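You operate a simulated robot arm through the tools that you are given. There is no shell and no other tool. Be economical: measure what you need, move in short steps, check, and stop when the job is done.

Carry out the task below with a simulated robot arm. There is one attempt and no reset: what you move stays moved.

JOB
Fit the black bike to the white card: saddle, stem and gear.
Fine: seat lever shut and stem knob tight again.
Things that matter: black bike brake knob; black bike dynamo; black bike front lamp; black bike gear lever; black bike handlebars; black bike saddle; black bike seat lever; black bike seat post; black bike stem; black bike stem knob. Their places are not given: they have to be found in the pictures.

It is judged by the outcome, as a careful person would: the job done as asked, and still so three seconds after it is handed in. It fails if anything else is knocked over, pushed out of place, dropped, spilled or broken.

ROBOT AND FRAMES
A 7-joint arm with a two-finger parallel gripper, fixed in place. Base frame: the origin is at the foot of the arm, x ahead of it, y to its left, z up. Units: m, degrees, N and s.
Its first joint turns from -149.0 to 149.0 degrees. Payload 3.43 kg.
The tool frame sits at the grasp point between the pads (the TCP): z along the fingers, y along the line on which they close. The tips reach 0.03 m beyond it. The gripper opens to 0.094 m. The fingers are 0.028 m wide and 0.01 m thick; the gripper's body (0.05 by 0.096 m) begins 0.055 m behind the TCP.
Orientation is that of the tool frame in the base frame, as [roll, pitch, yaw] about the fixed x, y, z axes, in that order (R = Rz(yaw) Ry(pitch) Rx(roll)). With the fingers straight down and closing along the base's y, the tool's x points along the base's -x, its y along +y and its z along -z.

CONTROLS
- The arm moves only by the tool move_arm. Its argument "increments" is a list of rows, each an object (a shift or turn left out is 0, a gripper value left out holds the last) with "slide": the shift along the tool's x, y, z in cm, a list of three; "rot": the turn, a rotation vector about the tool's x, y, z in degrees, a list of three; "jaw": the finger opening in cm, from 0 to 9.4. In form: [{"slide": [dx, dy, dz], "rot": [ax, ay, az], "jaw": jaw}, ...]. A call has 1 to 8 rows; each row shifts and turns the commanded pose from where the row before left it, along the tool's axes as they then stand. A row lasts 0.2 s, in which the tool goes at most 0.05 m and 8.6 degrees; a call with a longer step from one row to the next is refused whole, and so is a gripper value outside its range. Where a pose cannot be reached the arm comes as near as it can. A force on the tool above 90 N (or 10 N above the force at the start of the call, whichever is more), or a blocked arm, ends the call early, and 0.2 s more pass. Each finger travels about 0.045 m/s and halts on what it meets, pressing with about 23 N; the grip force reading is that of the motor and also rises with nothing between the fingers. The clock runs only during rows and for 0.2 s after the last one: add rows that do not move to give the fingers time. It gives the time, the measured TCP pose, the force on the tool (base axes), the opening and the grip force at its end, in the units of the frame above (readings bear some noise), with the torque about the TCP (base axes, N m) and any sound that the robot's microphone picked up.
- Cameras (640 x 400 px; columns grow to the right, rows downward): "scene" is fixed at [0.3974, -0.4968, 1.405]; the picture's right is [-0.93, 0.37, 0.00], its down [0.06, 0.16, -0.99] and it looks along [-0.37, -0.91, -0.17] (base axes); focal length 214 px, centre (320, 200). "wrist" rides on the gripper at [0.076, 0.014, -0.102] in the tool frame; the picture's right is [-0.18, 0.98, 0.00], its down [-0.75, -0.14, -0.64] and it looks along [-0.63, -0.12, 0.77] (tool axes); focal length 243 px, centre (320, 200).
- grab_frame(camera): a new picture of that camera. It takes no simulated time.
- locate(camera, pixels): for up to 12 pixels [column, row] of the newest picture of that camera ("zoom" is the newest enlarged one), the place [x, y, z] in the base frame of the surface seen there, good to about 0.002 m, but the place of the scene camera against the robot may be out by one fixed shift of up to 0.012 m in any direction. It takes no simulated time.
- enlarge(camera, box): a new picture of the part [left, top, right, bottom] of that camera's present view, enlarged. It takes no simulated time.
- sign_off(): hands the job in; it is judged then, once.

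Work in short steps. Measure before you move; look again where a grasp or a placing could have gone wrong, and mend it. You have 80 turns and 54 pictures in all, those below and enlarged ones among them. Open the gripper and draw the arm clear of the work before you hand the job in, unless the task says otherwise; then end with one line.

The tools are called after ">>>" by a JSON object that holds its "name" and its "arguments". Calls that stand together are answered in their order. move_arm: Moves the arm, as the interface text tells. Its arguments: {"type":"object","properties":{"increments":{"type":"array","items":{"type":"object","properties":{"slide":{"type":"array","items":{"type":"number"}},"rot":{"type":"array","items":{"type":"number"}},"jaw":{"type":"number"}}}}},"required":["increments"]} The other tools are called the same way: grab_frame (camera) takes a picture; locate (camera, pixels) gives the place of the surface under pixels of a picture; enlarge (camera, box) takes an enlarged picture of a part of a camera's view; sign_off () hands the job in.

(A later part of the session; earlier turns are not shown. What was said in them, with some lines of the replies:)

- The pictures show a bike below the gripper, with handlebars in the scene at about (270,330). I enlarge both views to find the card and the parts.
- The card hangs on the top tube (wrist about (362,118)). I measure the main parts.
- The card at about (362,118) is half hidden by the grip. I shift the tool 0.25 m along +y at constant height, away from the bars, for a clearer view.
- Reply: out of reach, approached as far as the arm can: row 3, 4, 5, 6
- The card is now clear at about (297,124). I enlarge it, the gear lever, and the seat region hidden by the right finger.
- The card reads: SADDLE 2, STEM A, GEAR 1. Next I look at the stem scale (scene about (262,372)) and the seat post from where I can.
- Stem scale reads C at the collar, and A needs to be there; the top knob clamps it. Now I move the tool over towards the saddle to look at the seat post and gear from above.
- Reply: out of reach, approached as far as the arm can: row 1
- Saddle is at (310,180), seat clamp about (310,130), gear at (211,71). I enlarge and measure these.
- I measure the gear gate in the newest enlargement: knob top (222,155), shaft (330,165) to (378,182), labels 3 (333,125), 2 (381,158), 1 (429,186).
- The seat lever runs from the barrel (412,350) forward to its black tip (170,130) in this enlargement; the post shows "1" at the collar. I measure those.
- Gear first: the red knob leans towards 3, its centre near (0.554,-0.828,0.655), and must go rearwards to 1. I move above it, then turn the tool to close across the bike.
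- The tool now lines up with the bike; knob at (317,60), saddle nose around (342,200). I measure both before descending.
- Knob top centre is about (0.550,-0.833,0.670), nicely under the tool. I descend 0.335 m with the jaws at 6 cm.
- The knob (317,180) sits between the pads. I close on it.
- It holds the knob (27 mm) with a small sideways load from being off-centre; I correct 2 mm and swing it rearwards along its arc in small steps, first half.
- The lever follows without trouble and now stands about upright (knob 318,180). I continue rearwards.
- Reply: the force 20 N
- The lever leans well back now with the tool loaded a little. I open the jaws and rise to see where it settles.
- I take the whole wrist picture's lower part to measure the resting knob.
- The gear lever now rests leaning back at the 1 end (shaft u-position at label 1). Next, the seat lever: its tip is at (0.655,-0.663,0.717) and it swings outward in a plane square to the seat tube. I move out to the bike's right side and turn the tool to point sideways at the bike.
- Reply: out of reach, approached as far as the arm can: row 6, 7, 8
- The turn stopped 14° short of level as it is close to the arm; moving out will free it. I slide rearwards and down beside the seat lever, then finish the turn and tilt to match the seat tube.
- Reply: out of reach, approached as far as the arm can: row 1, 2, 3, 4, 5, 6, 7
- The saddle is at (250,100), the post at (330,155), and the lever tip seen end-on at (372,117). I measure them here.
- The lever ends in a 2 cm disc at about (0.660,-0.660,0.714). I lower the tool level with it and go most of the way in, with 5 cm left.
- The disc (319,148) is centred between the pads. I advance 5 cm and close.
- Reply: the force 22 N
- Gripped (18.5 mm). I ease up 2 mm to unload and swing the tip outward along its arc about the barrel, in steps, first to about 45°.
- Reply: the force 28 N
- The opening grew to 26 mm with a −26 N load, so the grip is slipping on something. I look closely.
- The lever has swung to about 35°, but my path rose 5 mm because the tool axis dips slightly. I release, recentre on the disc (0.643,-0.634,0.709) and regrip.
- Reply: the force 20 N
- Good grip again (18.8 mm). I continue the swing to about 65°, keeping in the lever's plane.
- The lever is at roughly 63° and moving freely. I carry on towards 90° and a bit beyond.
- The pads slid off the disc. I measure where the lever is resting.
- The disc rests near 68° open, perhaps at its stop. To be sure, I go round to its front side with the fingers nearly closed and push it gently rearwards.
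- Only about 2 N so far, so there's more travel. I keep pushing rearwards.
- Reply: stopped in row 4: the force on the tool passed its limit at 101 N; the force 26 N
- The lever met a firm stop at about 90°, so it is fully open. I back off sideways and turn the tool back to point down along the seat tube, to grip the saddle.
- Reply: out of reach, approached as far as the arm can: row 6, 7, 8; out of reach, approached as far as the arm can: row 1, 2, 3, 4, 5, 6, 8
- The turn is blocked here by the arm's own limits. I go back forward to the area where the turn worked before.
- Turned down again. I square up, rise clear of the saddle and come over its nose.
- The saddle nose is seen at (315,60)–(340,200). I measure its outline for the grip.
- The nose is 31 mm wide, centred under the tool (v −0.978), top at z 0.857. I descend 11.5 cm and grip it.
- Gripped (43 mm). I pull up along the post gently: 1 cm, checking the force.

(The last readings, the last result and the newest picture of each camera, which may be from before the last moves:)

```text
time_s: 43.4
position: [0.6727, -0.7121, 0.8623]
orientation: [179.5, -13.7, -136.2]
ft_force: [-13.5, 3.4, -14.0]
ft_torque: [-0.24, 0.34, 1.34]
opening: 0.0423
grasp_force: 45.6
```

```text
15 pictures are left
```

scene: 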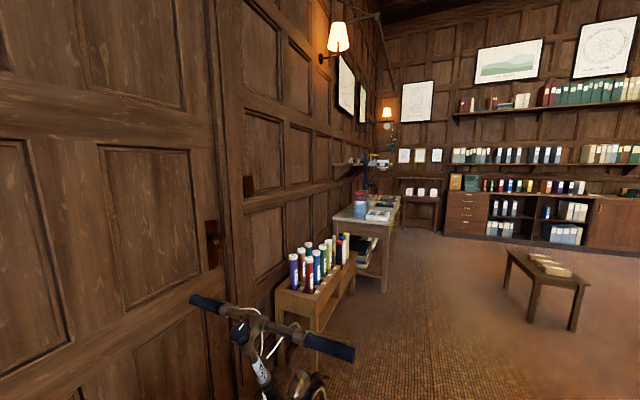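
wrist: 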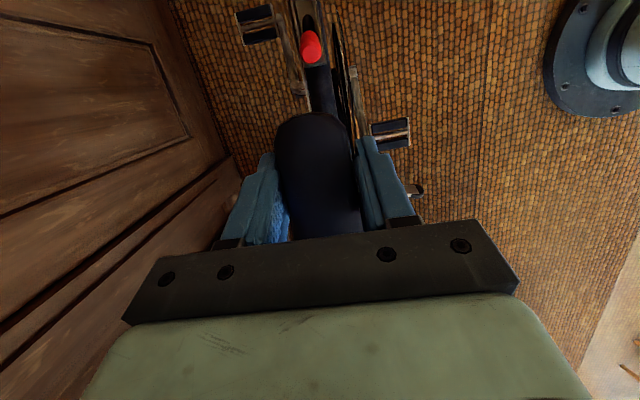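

I check the saddle top height to see that it rose with the jaws.

>>> {"name": "locate", "arguments": {"camera": "wrist", "pixels": [[315, 125], [315, 150], [318, 180], [320, 210]]}}

```text
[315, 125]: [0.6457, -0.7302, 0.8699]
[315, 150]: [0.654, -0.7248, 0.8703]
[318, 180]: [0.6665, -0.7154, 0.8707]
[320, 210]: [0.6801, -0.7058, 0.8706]
```

It rose 13 mm with the jaws. For a feel of the mark spacing I measure the stem scale from the scene picture while here.

>>> {"name": "locate", "arguments": {"camera": "scene", "pixels": [[252.5, 364.5], [256.5, 372], [259.3, 376.3], [261.5, 380], [260.5, 367.5], [262.5, 371], [264.6, 375]]}}

```text
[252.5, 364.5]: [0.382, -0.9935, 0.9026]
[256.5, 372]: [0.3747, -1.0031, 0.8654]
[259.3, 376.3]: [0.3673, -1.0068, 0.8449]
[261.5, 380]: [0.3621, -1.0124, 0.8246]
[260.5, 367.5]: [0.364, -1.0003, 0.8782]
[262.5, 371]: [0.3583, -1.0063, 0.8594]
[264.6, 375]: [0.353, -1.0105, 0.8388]
```

Stem pitch is about 21 mm; the seat scale likely matches. I lift the saddle a further 7.5 mm, then release and look at the scale from the side.

>>> {"name": "move_arm", "arguments": {"increments": [{"slide": [0, 0, -0.4]}, {"slide": [0, 0, -0.35]}, {}, {}]}}

>>> {"name": "locate", "arguments": {"camera": "wrist", "pixels": [[315, 150], [318, 180]]}}

```text
time_s: 44.4
position: [0.6736, -0.7109, 0.8695]
orientation: [179.6, -13.6, -136.2]
ft_force: [-17.2, 3.7, -14.0]
ft_torque: [0.16, -0.07, 1.66]
opening: 0.0428
grasp_force: 45.3
```

```text
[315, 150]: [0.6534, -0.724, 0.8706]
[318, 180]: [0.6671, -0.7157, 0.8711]
```

TCP has risen 20 mm along the post. I open, lift clear, and swing to the right side to view the post scale.

>>> {"name": "move_arm", "arguments": {"increments": [{"jaw": 8}, {}, {}, {"slide": [0, 0, -4.5]}, {"slide": [0, 0, -4.5]}, {"slide": [0, 4.5, 0]}, {"slide": [0, 4.5, 0]}, {"slide": [-2, 4, 0]}]}}

>>> {"name": "move_arm", "arguments": {"increments": [{"slide": [-2, 4, 0]}, {"slide": [-2, 3, 0]}, {"rot": [0, 0, 8.5]}, {"rot": [0, 0, 8.5]}, {"rot": [0, 0, 8.5]}, {"rot": [0, 0, 8.5]}, {"rot": [0, 0, 8.5]}, {}]}}

>>> {"name": "grab_frame", "arguments": {"camera": "wrist"}}

```text
time_s: 46.2
position: [0.6167, -0.5888, 0.9559]
orientation: [179.6, -13.7, -136.3]
ft_force: [0.2, -0.5, 0.7]
ft_torque: [0.0, -0.01, 0.01]
opening: 0.08
grasp_force: 0.1
```

```text
time_s: 48.0
position: [0.5931, -0.5103, 0.946]
orientation: [-170.9, -10.2, -179.8]
ft_force: [0.2, -1.2, 0.7]
ft_torque: [-0.02, 0.01, 0.01]
opening: 0.0802
grasp_force: 0.1
```

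```text
14 pictures are left
```

wrist: 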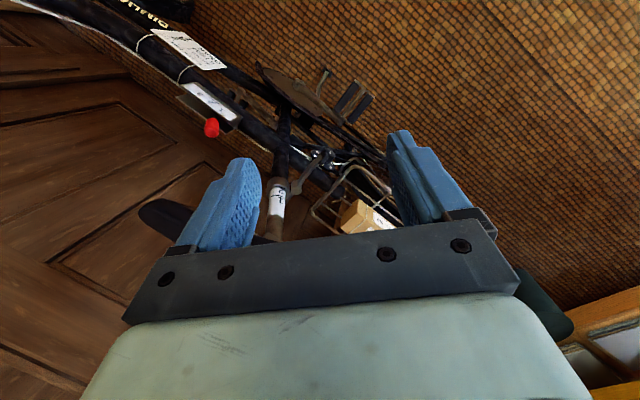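

The post scale is visible at (277,197) and the lever stands out. I enlarge it.

>>> {"name": "enlarge", "arguments": {"camera": "wrist", "box": [254, 165, 318, 205]}}

>>> {"name": "locate", "arguments": {"camera": "zoom", "pixels": [[200, 210], [230, 250], [200, 300], [260, 300], [200, 380]]}}

```text
10.00 times, centred on (286, 185) of wrist
```

zoom: 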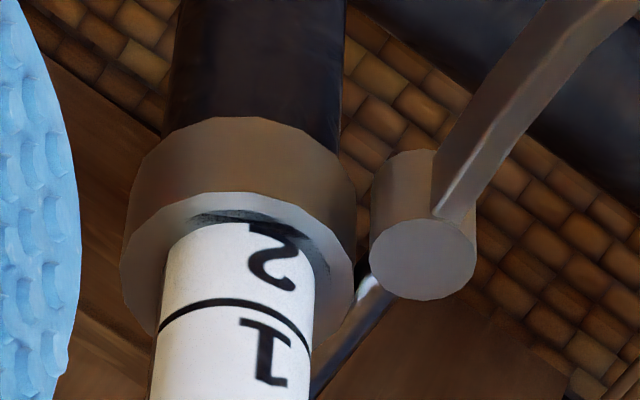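

```text
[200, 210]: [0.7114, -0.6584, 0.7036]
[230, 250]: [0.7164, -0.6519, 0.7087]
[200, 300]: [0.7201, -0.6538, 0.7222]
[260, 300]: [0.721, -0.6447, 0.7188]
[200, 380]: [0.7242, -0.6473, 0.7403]
```

The scale now has "2" sitting at the collar (ring of 1 one pitch above), and the saddle holds. Now the lever: I turn the tool to lean 45° from the bike's right side with fingers closed, to push it shut.

>>> {"name": "move_arm", "arguments": {"increments": [{"rot": [0, 0, -8.5], "jaw": 0}, {"rot": [0, 0, -8.5]}, {"rot": [0, 0, -8.5]}, {"rot": [0, 0, -8.5]}, {"rot": [0, 0, -8.5]}, {"rot": [8.5, 0, 0]}, {"rot": [8.5, 0, 0]}, {"rot": [8.5, 0, 0]}]}}

>>> {"name": "move_arm", "arguments": {"increments": [{"rot": [8.5, 0, 0]}, {"rot": [8.5, 0, 0]}, {"rot": [2.5, 0, 0]}, {}]}}

```text
time_s: 49.8
position: [0.5944, -0.5104, 0.9464]
orientation: [-154.7, -13.6, -136.3]
ft_force: [0.0, -0.3, 0.9]
ft_torque: [0.0, 0.01, 0.02]
opening: 0.0
grasp_force: 23.1
```

```text
time_s: 50.8
position: [0.5942, -0.511, 0.9456]
orientation: [-135.2, -13.6, -136.2]
ft_force: [-0.6, -1.4, -0.1]
ft_torque: [0.0, -0.04, 0.02]
opening: 0.0
grasp_force: 23.6
```

Tilted 45°. I go down to just behind the opened lever's disc, outside the saddle.

>>> {"name": "move_arm", "arguments": {"increments": [{"slide": [-2.83, 2.74, 0]}, {"slide": [-2.83, 2.74, 0]}, {"slide": [-2.83, 2.74, 0]}, {"slide": [-2.83, 2.74, 0]}, {"slide": [0, 0, 4.5]}, {"slide": [0, 0, 4.5]}, {"slide": [0, 0, 4.5]}, {}]}}

>>> {"name": "grab_frame", "arguments": {"camera": "wrist"}}

```text
time_s: 52.6
position: [0.6549, -0.4761, 0.7519]
orientation: [-135.3, -13.6, -136.2]
ft_force: [0.0, 0.3, 0.4]
ft_torque: [-0.02, -0.01, 0.0]
opening: 0.0
grasp_force: 23.1
```

```text
12 pictures are left
```

wrist: 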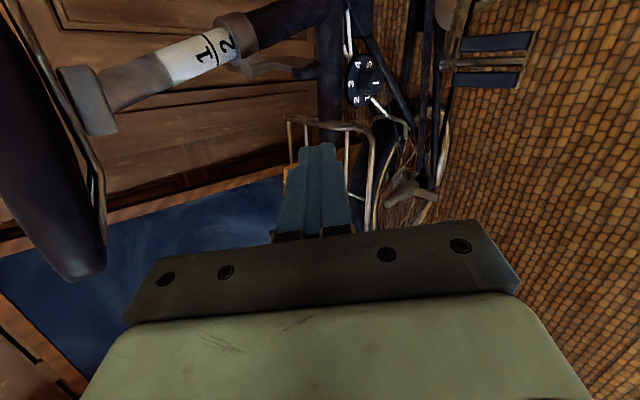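

Clear view: lever disc at (308,70), rack wire at (330,128), and "2" right at the collar. I measure them before pushing.

>>> {"name": "locate", "arguments": {"camera": "wrist", "pixels": [[308, 68], [280, 68], [262, 72], [240, 64], [315, 125], [345, 130], [290, 125], [315, 150]]}}

>>> {"name": "enlarge", "arguments": {"camera": "wrist", "box": [180, 10, 340, 110]}}

```text
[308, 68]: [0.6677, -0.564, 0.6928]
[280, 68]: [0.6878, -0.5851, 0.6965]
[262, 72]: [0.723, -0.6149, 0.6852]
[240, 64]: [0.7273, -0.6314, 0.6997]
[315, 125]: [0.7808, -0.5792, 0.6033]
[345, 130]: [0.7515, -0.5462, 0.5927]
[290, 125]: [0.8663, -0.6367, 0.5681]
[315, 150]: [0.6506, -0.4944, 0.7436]
```

```text
4.00 times, centred on (260, 60) of wrist
```

zoom: 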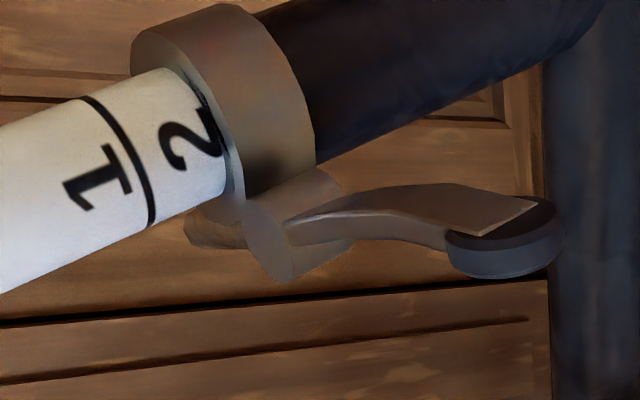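

The "2" ring is right at the collar edge – good. I lower beside the disc and push the lever forward along its arc, first to about 45°.

>>> {"name": "move_arm", "arguments": {"increments": [{"slide": [0, -0.3, 4.5]}, {"slide": [0, 0, 4.4]}, {"slide": [2.1, -0.5, 0.5]}, {"slide": [2.16, 0, 0]}, {"slide": [2.1, -0.32, 0.32]}, {"slide": [1.93, -0.7, 0.7]}, {}]}}

>>> {"name": "grab_frame", "arguments": {"camera": "wrist"}}

```text
time_s: 54.2
position: [0.6467, -0.6034, 0.7119]
orientation: [-135.3, -13.8, -136.3]
ft_force: [-0.1, 0.8, -0.4]
ft_torque: [0.03, 0.0, 0.0]
opening: 0.0
grasp_force: 23.2
```

```text
10 pictures are left
```

wrist: 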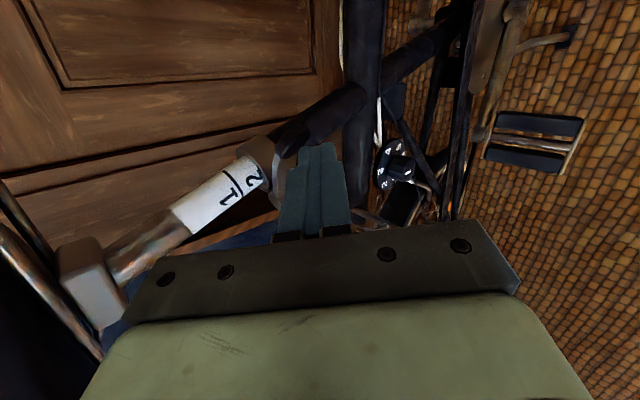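

The lever tip (about (295,135)) is ahead of the fingers and has come round. I continue to the closed position and press.

>>> {"name": "move_arm", "arguments": {"increments": [{"slide": [1.6, -1.0, 1.0]}, {"slide": [0.7, -0.7, 0.7]}, {"slide": [0.54, -0.7, 0.7]}, {"slide": [0.2, -0.4, 0.4]}, {"slide": [0.1, -0.35, 0.35]}, {}]}}

```text
time_s: 55.1
position: [0.6471, -0.6382, 0.718]
orientation: [-136.2, -13.3, -136.1]
ft_force: [-10.8, 27.8, 12.7]
ft_torque: [0.03, -0.04, 0.11]
opening: 0.0
grasp_force: 22.9
stopped in row 4: the force on the tool passed its limit at 100 N (the readings are from after the stop); the commanded pose is now the measured one
```

It met a firm stop right where the closed lever should be. I back off outward and look.

>>> {"name": "move_arm", "arguments": {"increments": [{"slide": [-0.5, 2, -2]}, {"slide": [0, 2, -4]}, {"slide": [0, 2, -4]}, {}]}}

>>> {"name": "enlarge", "arguments": {"camera": "wrist", "box": [160, 10, 360, 135]}}

>>> {"name": "locate", "arguments": {"camera": "zoom", "pixels": [[320, 200], [400, 160], [380, 200], [420, 180], [350, 260]]}}

```text
time_s: 56.1
position: [0.579, -0.5527, 0.7451]
orientation: [-136.0, -13.3, -136.1]
ft_force: [-0.3, -0.3, 1.0]
ft_torque: [0.0, 0.0, 0.0]
opening: 0.0
grasp_force: 23.2
```

```text
3.20 times, centred on (260, 72) of wrist
```

zoom: 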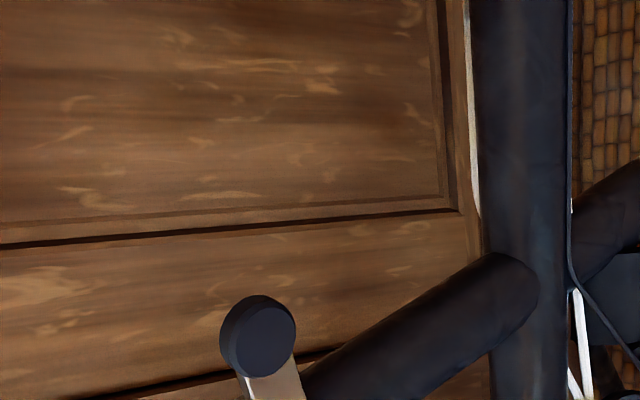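

```text
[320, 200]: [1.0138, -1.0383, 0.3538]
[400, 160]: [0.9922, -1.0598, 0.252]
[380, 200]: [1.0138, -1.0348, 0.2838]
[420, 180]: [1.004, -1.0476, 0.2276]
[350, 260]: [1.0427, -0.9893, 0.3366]
```

The disc shows at (260,335) in the enlargement; I measure it against its original closed place (0.660,-0.660,0.714).

>>> {"name": "locate", "arguments": {"camera": "zoom", "pixels": [[262, 335], [250, 330], [275, 350], [262, 310], [280, 385]]}}

```text
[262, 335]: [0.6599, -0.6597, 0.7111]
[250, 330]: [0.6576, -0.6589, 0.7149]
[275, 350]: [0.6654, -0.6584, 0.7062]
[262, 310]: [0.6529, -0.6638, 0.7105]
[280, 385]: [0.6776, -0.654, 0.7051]
```

The lever is exactly back at its closed place. On to the stem: I return to the clear area and set the tool upright.

>>> {"name": "move_arm", "arguments": {"increments": [{"slide": [4.2, 0, -1.4]}, {"slide": [4.2, 0, -1.4]}, {"slide": [4.2, 0, -1.4]}, {"slide": [4.2, 0, -1.4]}, {"slide": [4.2, 0, -1.4]}, {"rot": [-8.5, 0, 0]}, {"rot": [-8.5, 0, 0]}, {"rot": [-8.5, 0, 0]}]}}

>>> {"name": "move_arm", "arguments": {"increments": [{"rot": [-8.5, 0, 0]}, {"rot": [-8.5, 0, 0]}, {"rot": [-2, -4, 0]}, {"slide": [0, 0, -4.8], "jaw": 8}, {"slide": [0, 0, -4.8]}, {"slide": [0, 0, -4.8]}, {"slide": [0, 0, -4.8]}, {"slide": [0, 0, -4.8]}]}}

```text
time_s: 57.9
position: [0.4052, -0.651, 0.8429]
orientation: [-161.7, -13.2, -136.0]
ft_force: [-0.1, -0.5, 0.3]
ft_torque: [-0.03, -0.01, 0.0]
opening: 0.0002
grasp_force: 23.1
```

```text
time_s: 59.7
position: [0.4357, -0.6282, 1.0763]
orientation: [179.5, -9.3, -136.0]
ft_force: [-0.5, -1.0, 0.9]
ft_torque: [0.01, -0.02, 0.03]
opening: 0.08
grasp_force: 0.1
```

I tilt to match the steering axis (~18°) and move over the stem knob, staying 10 cm above it.

>>> {"name": "move_arm", "arguments": {"increments": [{"rot": [0, 8.5, 0]}, {"slide": [3.47, -3.16, 0.52]}, {"slide": [3.47, -3.16, 0.52]}, {"slide": [3.47, -3.16, 0.52]}, {"slide": [3.47, -3.16, 0.52]}, {"slide": [3.47, -3.16, 0.52]}, {"slide": [3.47, -3.16, 0.52]}, {"slide": [3.47, -3.16, 0.52]}]}}

>>> {"name": "grab_frame", "arguments": {"camera": "wrist"}}

```text
time_s: 61.5
position: [0.4142, -0.9526, 1.1158]
orientation: [179.4, -17.9, -135.8]
ft_force: [0.5, 1.0, 0.9]
ft_torque: [0.01, -0.03, 0.01]
opening: 0.0801
grasp_force: 0.1
```

```text
8 pictures are left
```

wrist: 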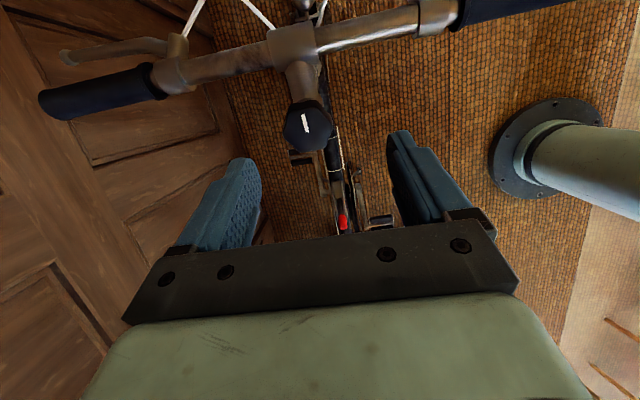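

The knob is at (306,127), with its white pointer at (306,122) aligned fore-aft. I measure it.

>>> {"name": "locate", "arguments": {"camera": "wrist", "pixels": [[306, 122], [290, 122], [322, 122], [306, 110], [306, 136], [306, 148], [303, 80], [295, 45], [306, 128]]}}

```text
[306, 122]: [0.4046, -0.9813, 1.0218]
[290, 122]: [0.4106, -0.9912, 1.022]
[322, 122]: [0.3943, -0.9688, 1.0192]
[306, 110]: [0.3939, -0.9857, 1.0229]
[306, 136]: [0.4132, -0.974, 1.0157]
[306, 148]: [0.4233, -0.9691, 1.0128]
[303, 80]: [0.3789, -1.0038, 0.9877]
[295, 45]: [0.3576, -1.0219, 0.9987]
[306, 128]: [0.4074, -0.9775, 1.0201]
```

Knob top centre ≈ (0.403,-0.981,1.020), 10 cm along the tool axis. I centre on it, pre-turn clockwise 51°, descend so the pads straddle the knob, and grip.

>>> {"name": "move_arm", "arguments": {"increments": [{"slide": [-0.3, -1.25, 0], "rot": [0, 0, 0], "jaw": 7}, {"rot": [0, 0, 8.5]}, {"rot": [0, 0, 8.5]}, {"rot": [0, 0, 8.5]}, {"rot": [0, 0, 8.5]}, {"rot": [0, 0, 8.5]}, {"rot": [0, 0, 8.5]}, {}]}}

>>> {"name": "move_arm", "arguments": {"increments": [{"slide": [0, 0, 4]}, {"slide": [0, 0, 4]}, {"slide": [0, 0, 1.7]}, {"jaw": 1.5}, {}, {}, {}]}}

```text
time_s: 63.3
position: [0.4241, -0.9597, 1.1151]
orientation: [-166.3, -11.5, 171.5]
ft_force: [0.0, 0.6, -0.6]
ft_torque: [-0.05, 0.02, 0.0]
opening: 0.07
grasp_force: 0.2
```

```text
time_s: 64.9
position: [0.4051, -0.9747, 1.023]
orientation: [-167.1, -11.7, 171.7]
ft_force: [5.3, 54.0, -17.1]
ft_torque: [-0.15, -0.71, 0.63]
opening: 0.0452
grasp_force: 45.0
```

Gripped at 45 mm but off-centre (54 N along +y). I ease the tool 5 mm that way and read again.

>>> {"name": "move_arm", "arguments": {"increments": [{"slide": [0, 0.3, 0]}, {"slide": [0, 0.2, 0]}, {}]}}

>>> {"name": "grab_frame", "arguments": {"camera": "wrist"}}

```text
time_s: 65.7
position: [0.4064, -0.9755, 1.0224]
orientation: [-166.6, -11.7, 171.6]
ft_force: [11.1, 25.8, -11.8]
ft_torque: [0.33, 0.77, -0.12]
opening: 0.0454
grasp_force: 45.2
```

```text
7 pictures are left
```

wrist: 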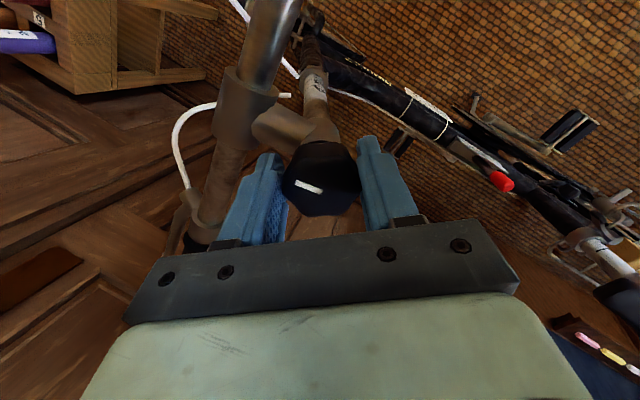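

The knob sits between the pads (322,178). I take off the remaining side load and turn counter-clockwise in steps.

>>> {"name": "move_arm", "arguments": {"increments": [{"slide": [0, 0.3, 0]}, {"rot": [0, 0, -7]}, {"rot": [0, 0, -7]}, {"rot": [0, 0, -7]}, {"rot": [0, 0, -7]}, {"rot": [0, 0, -7]}, {"rot": [0, 0, -7]}, {}]}}

```text
time_s: 67.5
position: [0.4063, -0.9779, 1.0243]
orientation: [-176.6, -18.0, -145.3]
ft_force: [30.8, -57.0, 49.1]
ft_torque: [1.35, 0.02, -0.78]
opening: 0.0436
grasp_force: 45.5
```

The load has built to 80 N because the tool's axis isn't quite the knob's. I open to unload and see where the tool wants to be.

>>> {"name": "move_arm", "arguments": {"increments": [{"jaw": 6}, {}, {}]}}

>>> {"name": "grab_frame", "arguments": {"camera": "wrist"}}

```text
time_s: 68.3
position: [0.4039, -0.9717, 1.0207]
orientation: [-177.8, -17.6, -145.3]
ft_force: [2.1, -1.3, -0.8]
ft_torque: [-0.03, -0.01, -0.06]
opening: 0.061
grasp_force: 0.6
```

```text
6 pictures are left
```

wrist: 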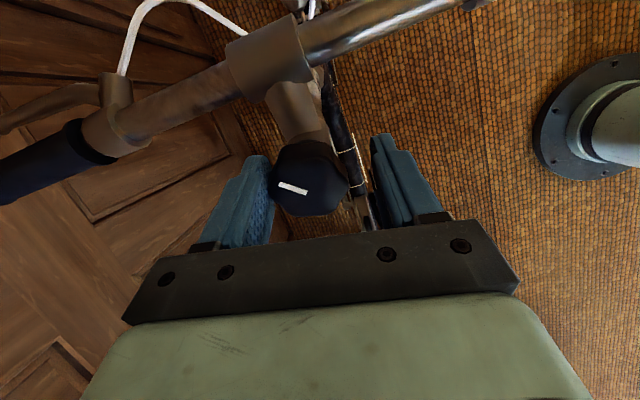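

The knob has turned with the tool (pointer moved ~50°), but I'm 7 mm off its axis. I recentre, turn back clockwise with open jaws, and regrip for another turn.

>>> {"name": "move_arm", "arguments": {"increments": [{"slide": [0.1, -0.66, 0], "jaw": 6.5}, {"rot": [0, 0, 8.5]}, {"rot": [0, 0, 8.5]}, {"rot": [0, 0, 8.5]}, {"rot": [0, 0, 8.5]}, {"rot": [0, 0, 8.5]}, {"rot": [0, 0, 8.5]}, {"rot": [0, 0, 8.5]}]}}

>>> {"name": "move_arm", "arguments": {"increments": [{"jaw": 1.5}, {}, {}, {}, {}]}}

```text
time_s: 70.1
position: [0.4071, -0.978, 1.0217]
orientation: [-163.6, -6.9, 154.2]
ft_force: [1.6, 0.5, 0.3]
ft_torque: [0.01, 0.0, 0.01]
opening: 0.0649
grasp_force: 0.1
```

```text
time_s: 71.3
position: [0.4084, -0.9757, 1.0206]
orientation: [-164.0, -7.1, 154.5]
ft_force: [9.8, 42.1, -23.3]
ft_torque: [-1.03, -0.27, 0.42]
opening: 0.0444
grasp_force: 45.3
```

I ease +3 mm and turn counter-clockwise 28°, checking loads.

>>> {"name": "move_arm", "arguments": {"increments": [{"slide": [0, 0.3, 0]}, {"rot": [0, 0, -7]}, {"rot": [0, 0, -7]}, {"rot": [0, 0, -7]}, {"rot": [0, 0, -7]}, {"rot": [0, 0, -7]}, {}]}}

```text
time_s: 72.9
position: [0.4098, -0.9766, 1.0208]
orientation: [-170.6, -15.1, -170.7]
ft_force: [-0.3, 19.9, -18.2]
ft_torque: [-0.4, 0.57, 0.03]
opening: 0.0438
grasp_force: 45.1
```

Loads are modest. I continue counter-clockwise another 49°.

>>> {"name": "move_arm", "arguments": {"increments": [{"rot": [0, 0, -7]}, {"rot": [0, 0, -7]}, {"rot": [0, 0, -7]}, {"rot": [0, 0, -7]}, {"rot": [0, 0, -7]}, {"rot": [0, 0, -7]}, {"rot": [0, 0, -7]}, {}]}}

```text
time_s: 74.7
position: [0.4105, -0.9773, 1.0217]
orientation: [174.6, -17.1, -119.6]
ft_force: [10.9, -10.2, 3.7]
ft_torque: [0.78, -0.5, -0.08]
opening: 0.0436
grasp_force: 45.1
```

Total about 125° loosened. I try pressing the stem down along its axis by 1.2 cm.

>>> {"name": "move_arm", "arguments": {"increments": [{"slide": [0, 0, 0.3]}, {"slide": [0, 0, 0.3]}, {"slide": [0, 0, 0.3]}, {"slide": [0, 0, 0.3]}, {}]}}

>>> {"name": "enlarge", "arguments": {"camera": "scene", "box": [180, 280, 372, 400]}}

```text
time_s: 75.9
position: [0.4064, -0.9811, 1.0089]
orientation: [174.8, -17.1, -119.6]
ft_force: [14.3, -23.2, 6.2]
ft_torque: [0.49, -0.77, -0.02]
opening: 0.0435
grasp_force: 44.9
```

```text
3.33 times, centred on (276, 340) of scene
```

zoom: 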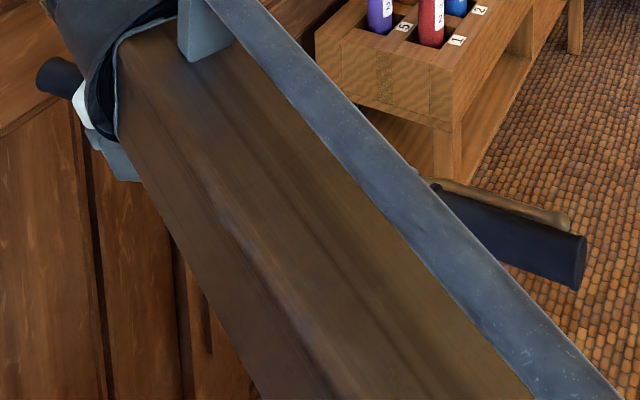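

The bars dropped with the tool (~13 mm, low force). I continue the remaining ~29 mm along the axis.

>>> {"name": "move_arm", "arguments": {"increments": [{"slide": [0.05, -0.1, 0.4]}, {"slide": [0.05, -0.05, 0.4]}, {"slide": [0, 0, 0.4]}, {"slide": [0, 0, 0.4]}, {"slide": [0, 0, 0.4]}, {"slide": [0, 0, 0.4]}, {"slide": [0, 0, 0.4]}, {}]}}

>>> {"name": "grab_frame", "arguments": {"camera": "wrist"}}

```text
time_s: 77.7
position: [0.399, -0.9868, 0.9823]
orientation: [174.5, -17.1, -119.8]
ft_force: [-4.1, -25.1, 8.4]
ft_torque: [0.06, -0.23, 0.02]
opening: 0.0435
grasp_force: 44.9
```

```text
4 pictures are left
```

wrist: 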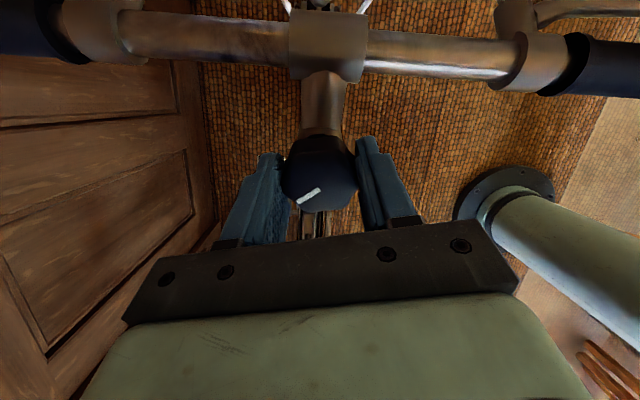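

I check bar height and straightness: clamp (325,45), bar left (200,35), bar right (450,55).

>>> {"name": "locate", "arguments": {"camera": "wrist", "pixels": [[325, 40], [215, 38], [430, 52], [100, 30], [540, 62], [318, 165], [323, 100]]}}

```text
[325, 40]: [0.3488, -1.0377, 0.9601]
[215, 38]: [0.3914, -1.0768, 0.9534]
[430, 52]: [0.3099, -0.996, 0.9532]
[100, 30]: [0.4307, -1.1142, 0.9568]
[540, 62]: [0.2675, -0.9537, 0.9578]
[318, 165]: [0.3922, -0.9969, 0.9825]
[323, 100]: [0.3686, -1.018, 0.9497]
```

The bars are still straight (within ~1°) and have dropped ~39–40 mm. I press 1.5 mm more, then turn the knob clockwise to tighten, back towards the angle where the camera sees the stem scale.

>>> {"name": "move_arm", "arguments": {"increments": [{"slide": [0, -0.1, 0.15]}, {"rot": [0, 0, 7]}, {"rot": [0, 0, 7]}, {"rot": [0, 0, 7]}, {"rot": [0, 0, 7]}, {"rot": [0, 0, 7]}, {"rot": [0, 0, 7]}, {"rot": [0, 0, 7]}]}}

>>> {"name": "move_arm", "arguments": {"increments": [{"rot": [0, 0, 7]}, {"rot": [0, 0, 7]}, {"rot": [0, 0, 7]}, {}]}}

>>> {"name": "enlarge", "arguments": {"camera": "wrist", "box": [210, 30, 450, 180]}}

```text
time_s: 79.5
position: [0.3979, -0.9855, 0.9808]
orientation: [-170.5, -15.1, -171.0]
ft_force: [-24.2, -1.7, -3.5]
ft_torque: [-0.8, -0.68, 0.4]
opening: 0.0439
grasp_force: 45.1
```

```text
time_s: 80.5
position: [0.3997, -0.9857, 0.982]
orientation: [-165.9, -10.8, 168.1]
ft_force: [-27.2, 13.1, -13.0]
ft_torque: [-0.8, 0.16, 0.13]
opening: 0.044
grasp_force: 45.1
```

```text
2.67 times, centred on (330, 105) of wrist
```

zoom: 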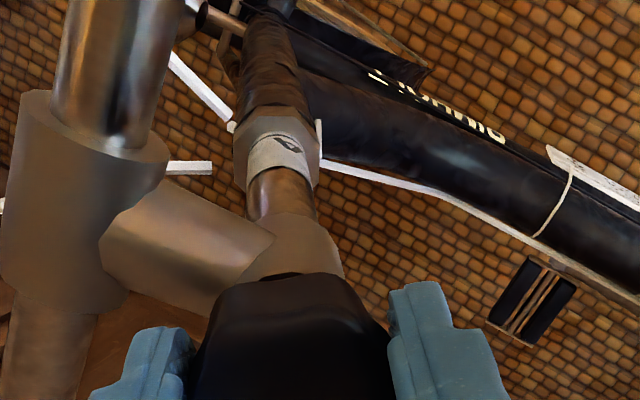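

Only the "A" now shows above the collar. I measure visible white: label edge about (285,172), collar edge about (283,135).

>>> {"name": "locate", "arguments": {"camera": "zoom", "pixels": [[285, 166], [283, 150], [285, 138], [285, 130], [262, 150], [260, 178]]}}

>>> {"name": "enlarge", "arguments": {"camera": "wrist", "box": [291, 66, 339, 96]}}

```text
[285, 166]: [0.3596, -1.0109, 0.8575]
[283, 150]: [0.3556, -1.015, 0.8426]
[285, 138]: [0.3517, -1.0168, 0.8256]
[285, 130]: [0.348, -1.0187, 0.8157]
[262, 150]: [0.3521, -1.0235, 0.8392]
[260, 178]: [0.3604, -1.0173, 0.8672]
```

```text
13.33 times, centred on (315, 81) of wrist
```

zoom: 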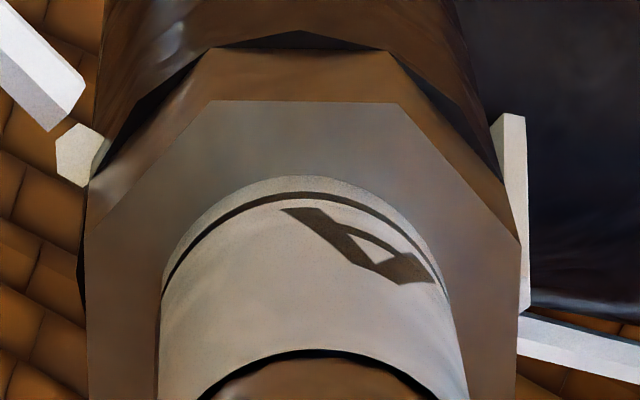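

Ring A shows just above the collar with a sliver of white beneath. I measure the gap.

>>> {"name": "locate", "arguments": {"camera": "zoom", "pixels": [[300, 196], [300, 183], [300, 170], [300, 345], [200, 255], [190, 245], [300, 178]]}}

```text
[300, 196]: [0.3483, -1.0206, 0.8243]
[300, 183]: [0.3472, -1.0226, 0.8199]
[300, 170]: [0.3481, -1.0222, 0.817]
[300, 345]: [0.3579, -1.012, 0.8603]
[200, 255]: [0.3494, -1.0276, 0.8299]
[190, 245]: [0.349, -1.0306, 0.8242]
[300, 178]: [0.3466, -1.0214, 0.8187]
```

Ring A is still about 4 mm above the collar. I loosen again (70° back), press 4 mm further, and will then tighten.

>>> {"name": "move_arm", "arguments": {"increments": [{"rot": [0, 0, -7]}, {"rot": [0, 0, -7]}, {"rot": [0, 0, -7]}, {"rot": [0, 0, -7]}, {"rot": [0, 0, -7]}, {"rot": [0, 0, -7]}, {"rot": [0, 0, -7]}, {}]}}

>>> {"name": "move_arm", "arguments": {"increments": [{"rot": [0, 0, -7]}, {"rot": [0, 0, -7]}, {"rot": [0, 0, -6]}, {"slide": [0, 0, 0.2]}, {"slide": [0, 0, 0.2]}, {}, {}]}}

```text
time_s: 82.3
position: [0.4013, -0.9862, 0.982]
orientation: [-179.0, -17.6, -141.6]
ft_force: [-15.5, 19.9, -20.3]
ft_torque: [-0.76, 0.14, 0.21]
opening: 0.0436
grasp_force: 44.3
```

```text
time_s: 83.9
position: [0.4002, -0.987, 0.9787]
orientation: [174.7, -17.0, -120.8]
ft_force: [-11.3, 16.5, 2.2]
ft_torque: [0.9, -0.85, -0.01]
opening: 0.0432
grasp_force: 44.9
```

Dropped 3.5 mm; 1 mm more, then tighten clockwise.

>>> {"name": "move_arm", "arguments": {"increments": [{"slide": [0, 0, 0.12]}, {"rot": [0, 0, 7]}, {"rot": [0, 0, 7]}, {"rot": [0, 0, 7]}, {"rot": [0, 0, 7]}, {"rot": [0, 0, 7]}, {"rot": [0, 0, 7]}, {"rot": [0, 0, 7]}]}}

>>> {"name": "move_arm", "arguments": {"increments": [{"rot": [0, 0, 7]}, {"rot": [0, 0, 7]}, {"rot": [0, 0, 7]}, {"rot": [0, 0, 7]}, {"rot": [0, 0, 7]}, {}]}}

```text
time_s: 85.7
position: [0.3996, -0.9875, 0.9773]
orientation: [-170.1, -15.0, -171.9]
ft_force: [-12.3, 13.3, 1.4]
ft_torque: [-0.55, -1.13, 0.51]
opening: 0.0441
grasp_force: 45.0
```

```text
time_s: 87.1
position: [0.3991, -0.9864, 0.9754]
orientation: [-163.4, -6.7, 153.3]
ft_force: [-10.5, 15.9, -0.1]
ft_torque: [-0.91, -0.24, 0.25]
opening: 0.0439
grasp_force: 45.0
```

Tightened back ~86°. I open, swing back counter-clockwise, and regrip for the remaining turn.

>>> {"name": "move_arm", "arguments": {"increments": [{"jaw": 6.8}, {}, {}, {"rot": [0, 0, -8.5]}, {"rot": [0, 0, -8.5]}, {"rot": [0, 0, -8.5]}, {"rot": [0, 0, -8.5]}, {"rot": [0, 0, -8.5]}]}}

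>>> {"name": "enlarge", "arguments": {"camera": "wrist", "box": [250, 30, 410, 230]}}

```text
time_s: 88.9
position: [0.399, -0.9888, 0.9756]
orientation: [-172.3, -16.1, -163.9]
ft_force: [-0.1, 0.7, 0.7]
ft_torque: [0.03, 0.0, 0.0]
opening: 0.0679
grasp_force: 0.1
```

```text
2.00 times, centred on (330, 130) of wrist
```

zoom: 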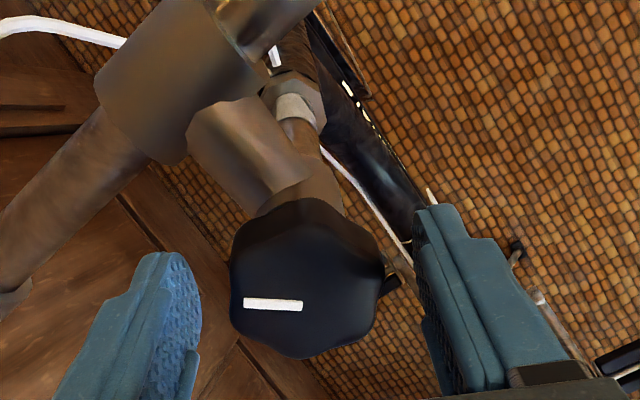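

The pointer still needs ~60° clockwise to return to its forward mark. I measure the visible label in this picture and regrip further round.

>>> {"name": "locate", "arguments": {"camera": "zoom", "pixels": [[298, 118], [298, 114], [298, 97], [298, 93], [298, 90], [298, 124]]}}

>>> {"name": "move_arm", "arguments": {"increments": [{"rot": [0, 0, -8.5]}, {"rot": [0, 0, -8.5]}, {"rot": [0, 0, -8.5]}, {"jaw": 1.5}, {}, {}, {}, {}]}}

```text
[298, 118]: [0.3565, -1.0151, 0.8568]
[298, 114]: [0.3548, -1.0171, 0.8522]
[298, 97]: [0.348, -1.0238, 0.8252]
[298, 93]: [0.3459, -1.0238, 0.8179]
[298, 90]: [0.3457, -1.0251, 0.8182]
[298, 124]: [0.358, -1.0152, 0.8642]
```

```text
time_s: 90.7
position: [0.4003, -0.9865, 0.9777]
orientation: [179.9, -17.8, -137.5]
ft_force: [-4.2, 5.6, -3.7]
ft_torque: [-0.56, -0.52, 0.27]
opening: 0.0436
grasp_force: 45.1
```

The label has dropped ~4 mm, so ring A is at the collar. Now I turn clockwise to tighten.

>>> {"name": "move_arm", "arguments": {"increments": [{"rot": [0, 0, 7]}, {"rot": [0, 0, 7]}, {"rot": [0, 0, 7]}, {"rot": [0, 0, 7]}, {"rot": [0, 0, 7]}, {"rot": [0, 0, 7]}, {"rot": [0, 0, 7]}, {}]}}

>>> {"name": "move_arm", "arguments": {"increments": [{"rot": [0, 0, 5]}, {"rot": [0, 0, 5]}, {"rot": [0, 0, 5]}, {"rot": [0, 0, 5]}, {}]}}

```text
time_s: 92.5
position: [0.4008, -0.9868, 0.9771]
orientation: [-166.5, -11.7, 172.0]
ft_force: [-3.2, 21.0, 1.1]
ft_torque: [-0.28, 0.58, 0.55]
opening: 0.0442
grasp_force: 45.2
```

```text
time_s: 93.7
position: [0.401, -0.9871, 0.9751]
orientation: [-163.3, -6.4, 152.4]
ft_force: [0.2, 12.4, -13.1]
ft_torque: [-0.63, 0.17, 0.67]
opening: 0.0444
grasp_force: 45.5
```

Torque about the axis is starting to rise (0.67). I turn a little more to feel for the end stop.

>>> {"name": "move_arm", "arguments": {"increments": [{"rot": [0, 0, 6]}, {"rot": [0, 0, 6]}, {"rot": [0, 0, 6]}, {}]}}

```text
time_s: 94.7
position: [0.4003, -0.9867, 0.9779]
orientation: [-162.2, -1.0, 135.2]
ft_force: [7.0, 12.9, -4.4]
ft_torque: [-0.31, 0.44, 0.5]
opening: 0.0444
grasp_force: 44.9
```

I use the last picture to read the pointer against the bars.

>>> {"name": "enlarge", "arguments": {"camera": "wrist", "box": [160, 30, 480, 230]}}

```text
2.00 times, centred on (320, 130) of wrist
```

zoom: 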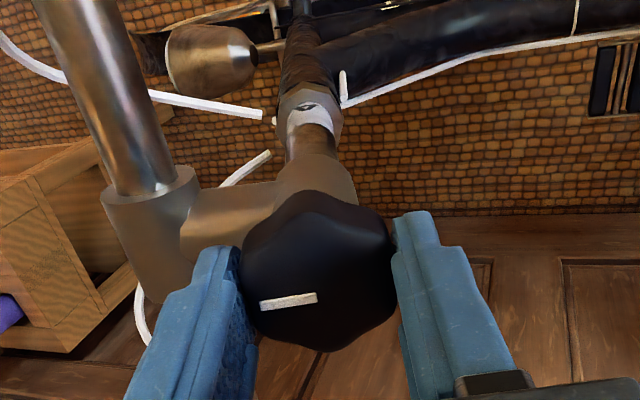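

The pointer faces forward again. I verify its direction against the bike line and the clamp.

>>> {"name": "locate", "arguments": {"camera": "zoom", "pixels": [[263, 305], [314, 297], [120, 180], [95, 60], [150, 215], [310, 122], [308, 108]]}}

```text
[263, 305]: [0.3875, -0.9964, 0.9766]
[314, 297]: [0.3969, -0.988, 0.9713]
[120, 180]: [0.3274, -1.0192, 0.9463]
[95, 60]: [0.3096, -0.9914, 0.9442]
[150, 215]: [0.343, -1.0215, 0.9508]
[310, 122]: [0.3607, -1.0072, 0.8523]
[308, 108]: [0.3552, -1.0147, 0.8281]
```

The pointer is back at its original forward (tight) direction, the knob having stopped and the pads slipped. I release slightly and draw the arm up and clear.

>>> {"name": "move_arm", "arguments": {"increments": [{"jaw": 5.8}, {}, {"slide": [0, 0, -3]}, {"slide": [0, 0, -4.5]}, {"slide": [0, 0, -4.5]}, {"slide": [0, 0, -4.5]}, {"slide": [0, 0, -2]}]}}

```text
time_s: 96.3
position: [0.4431, -0.9512, 1.1517]
orientation: [-162.1, -1.1, 135.3]
ft_force: [0.2, 0.1, -1.3]
ft_torque: [0.06, -0.01, -0.02]
opening: 0.0578
grasp_force: 0.0
```

Clear of the knob; I draw back sideways from the bike a little.

>>> {"name": "move_arm", "arguments": {"increments": [{"slide": [4.5, 0, 0]}, {"slide": [4.5, 0, 0]}, {"slide": [4.5, 0, 0]}, {}]}}

```text
time_s: 97.3
position: [0.3407, -0.8578, 1.1542]
orientation: [-162.2, -1.2, 135.2]
ft_force: [0.6, -0.4, -0.3]
ft_torque: [0.01, -0.02, 0.01]
opening: 0.0579
grasp_force: 0.0
```

The arm is clear, and the saddle, stem and gear are set with the lever shut and the knob tight, so I hand it in.

>>> {"name": "sign_off", "arguments": {}}

```text
The job is handed in.
```

The black bike is set to the white card and handed in: saddle at 2, stem at A (within about 2 mm of its mark by my last measurement) and gear at 1, with the seat lever shut and the stem knob tight.
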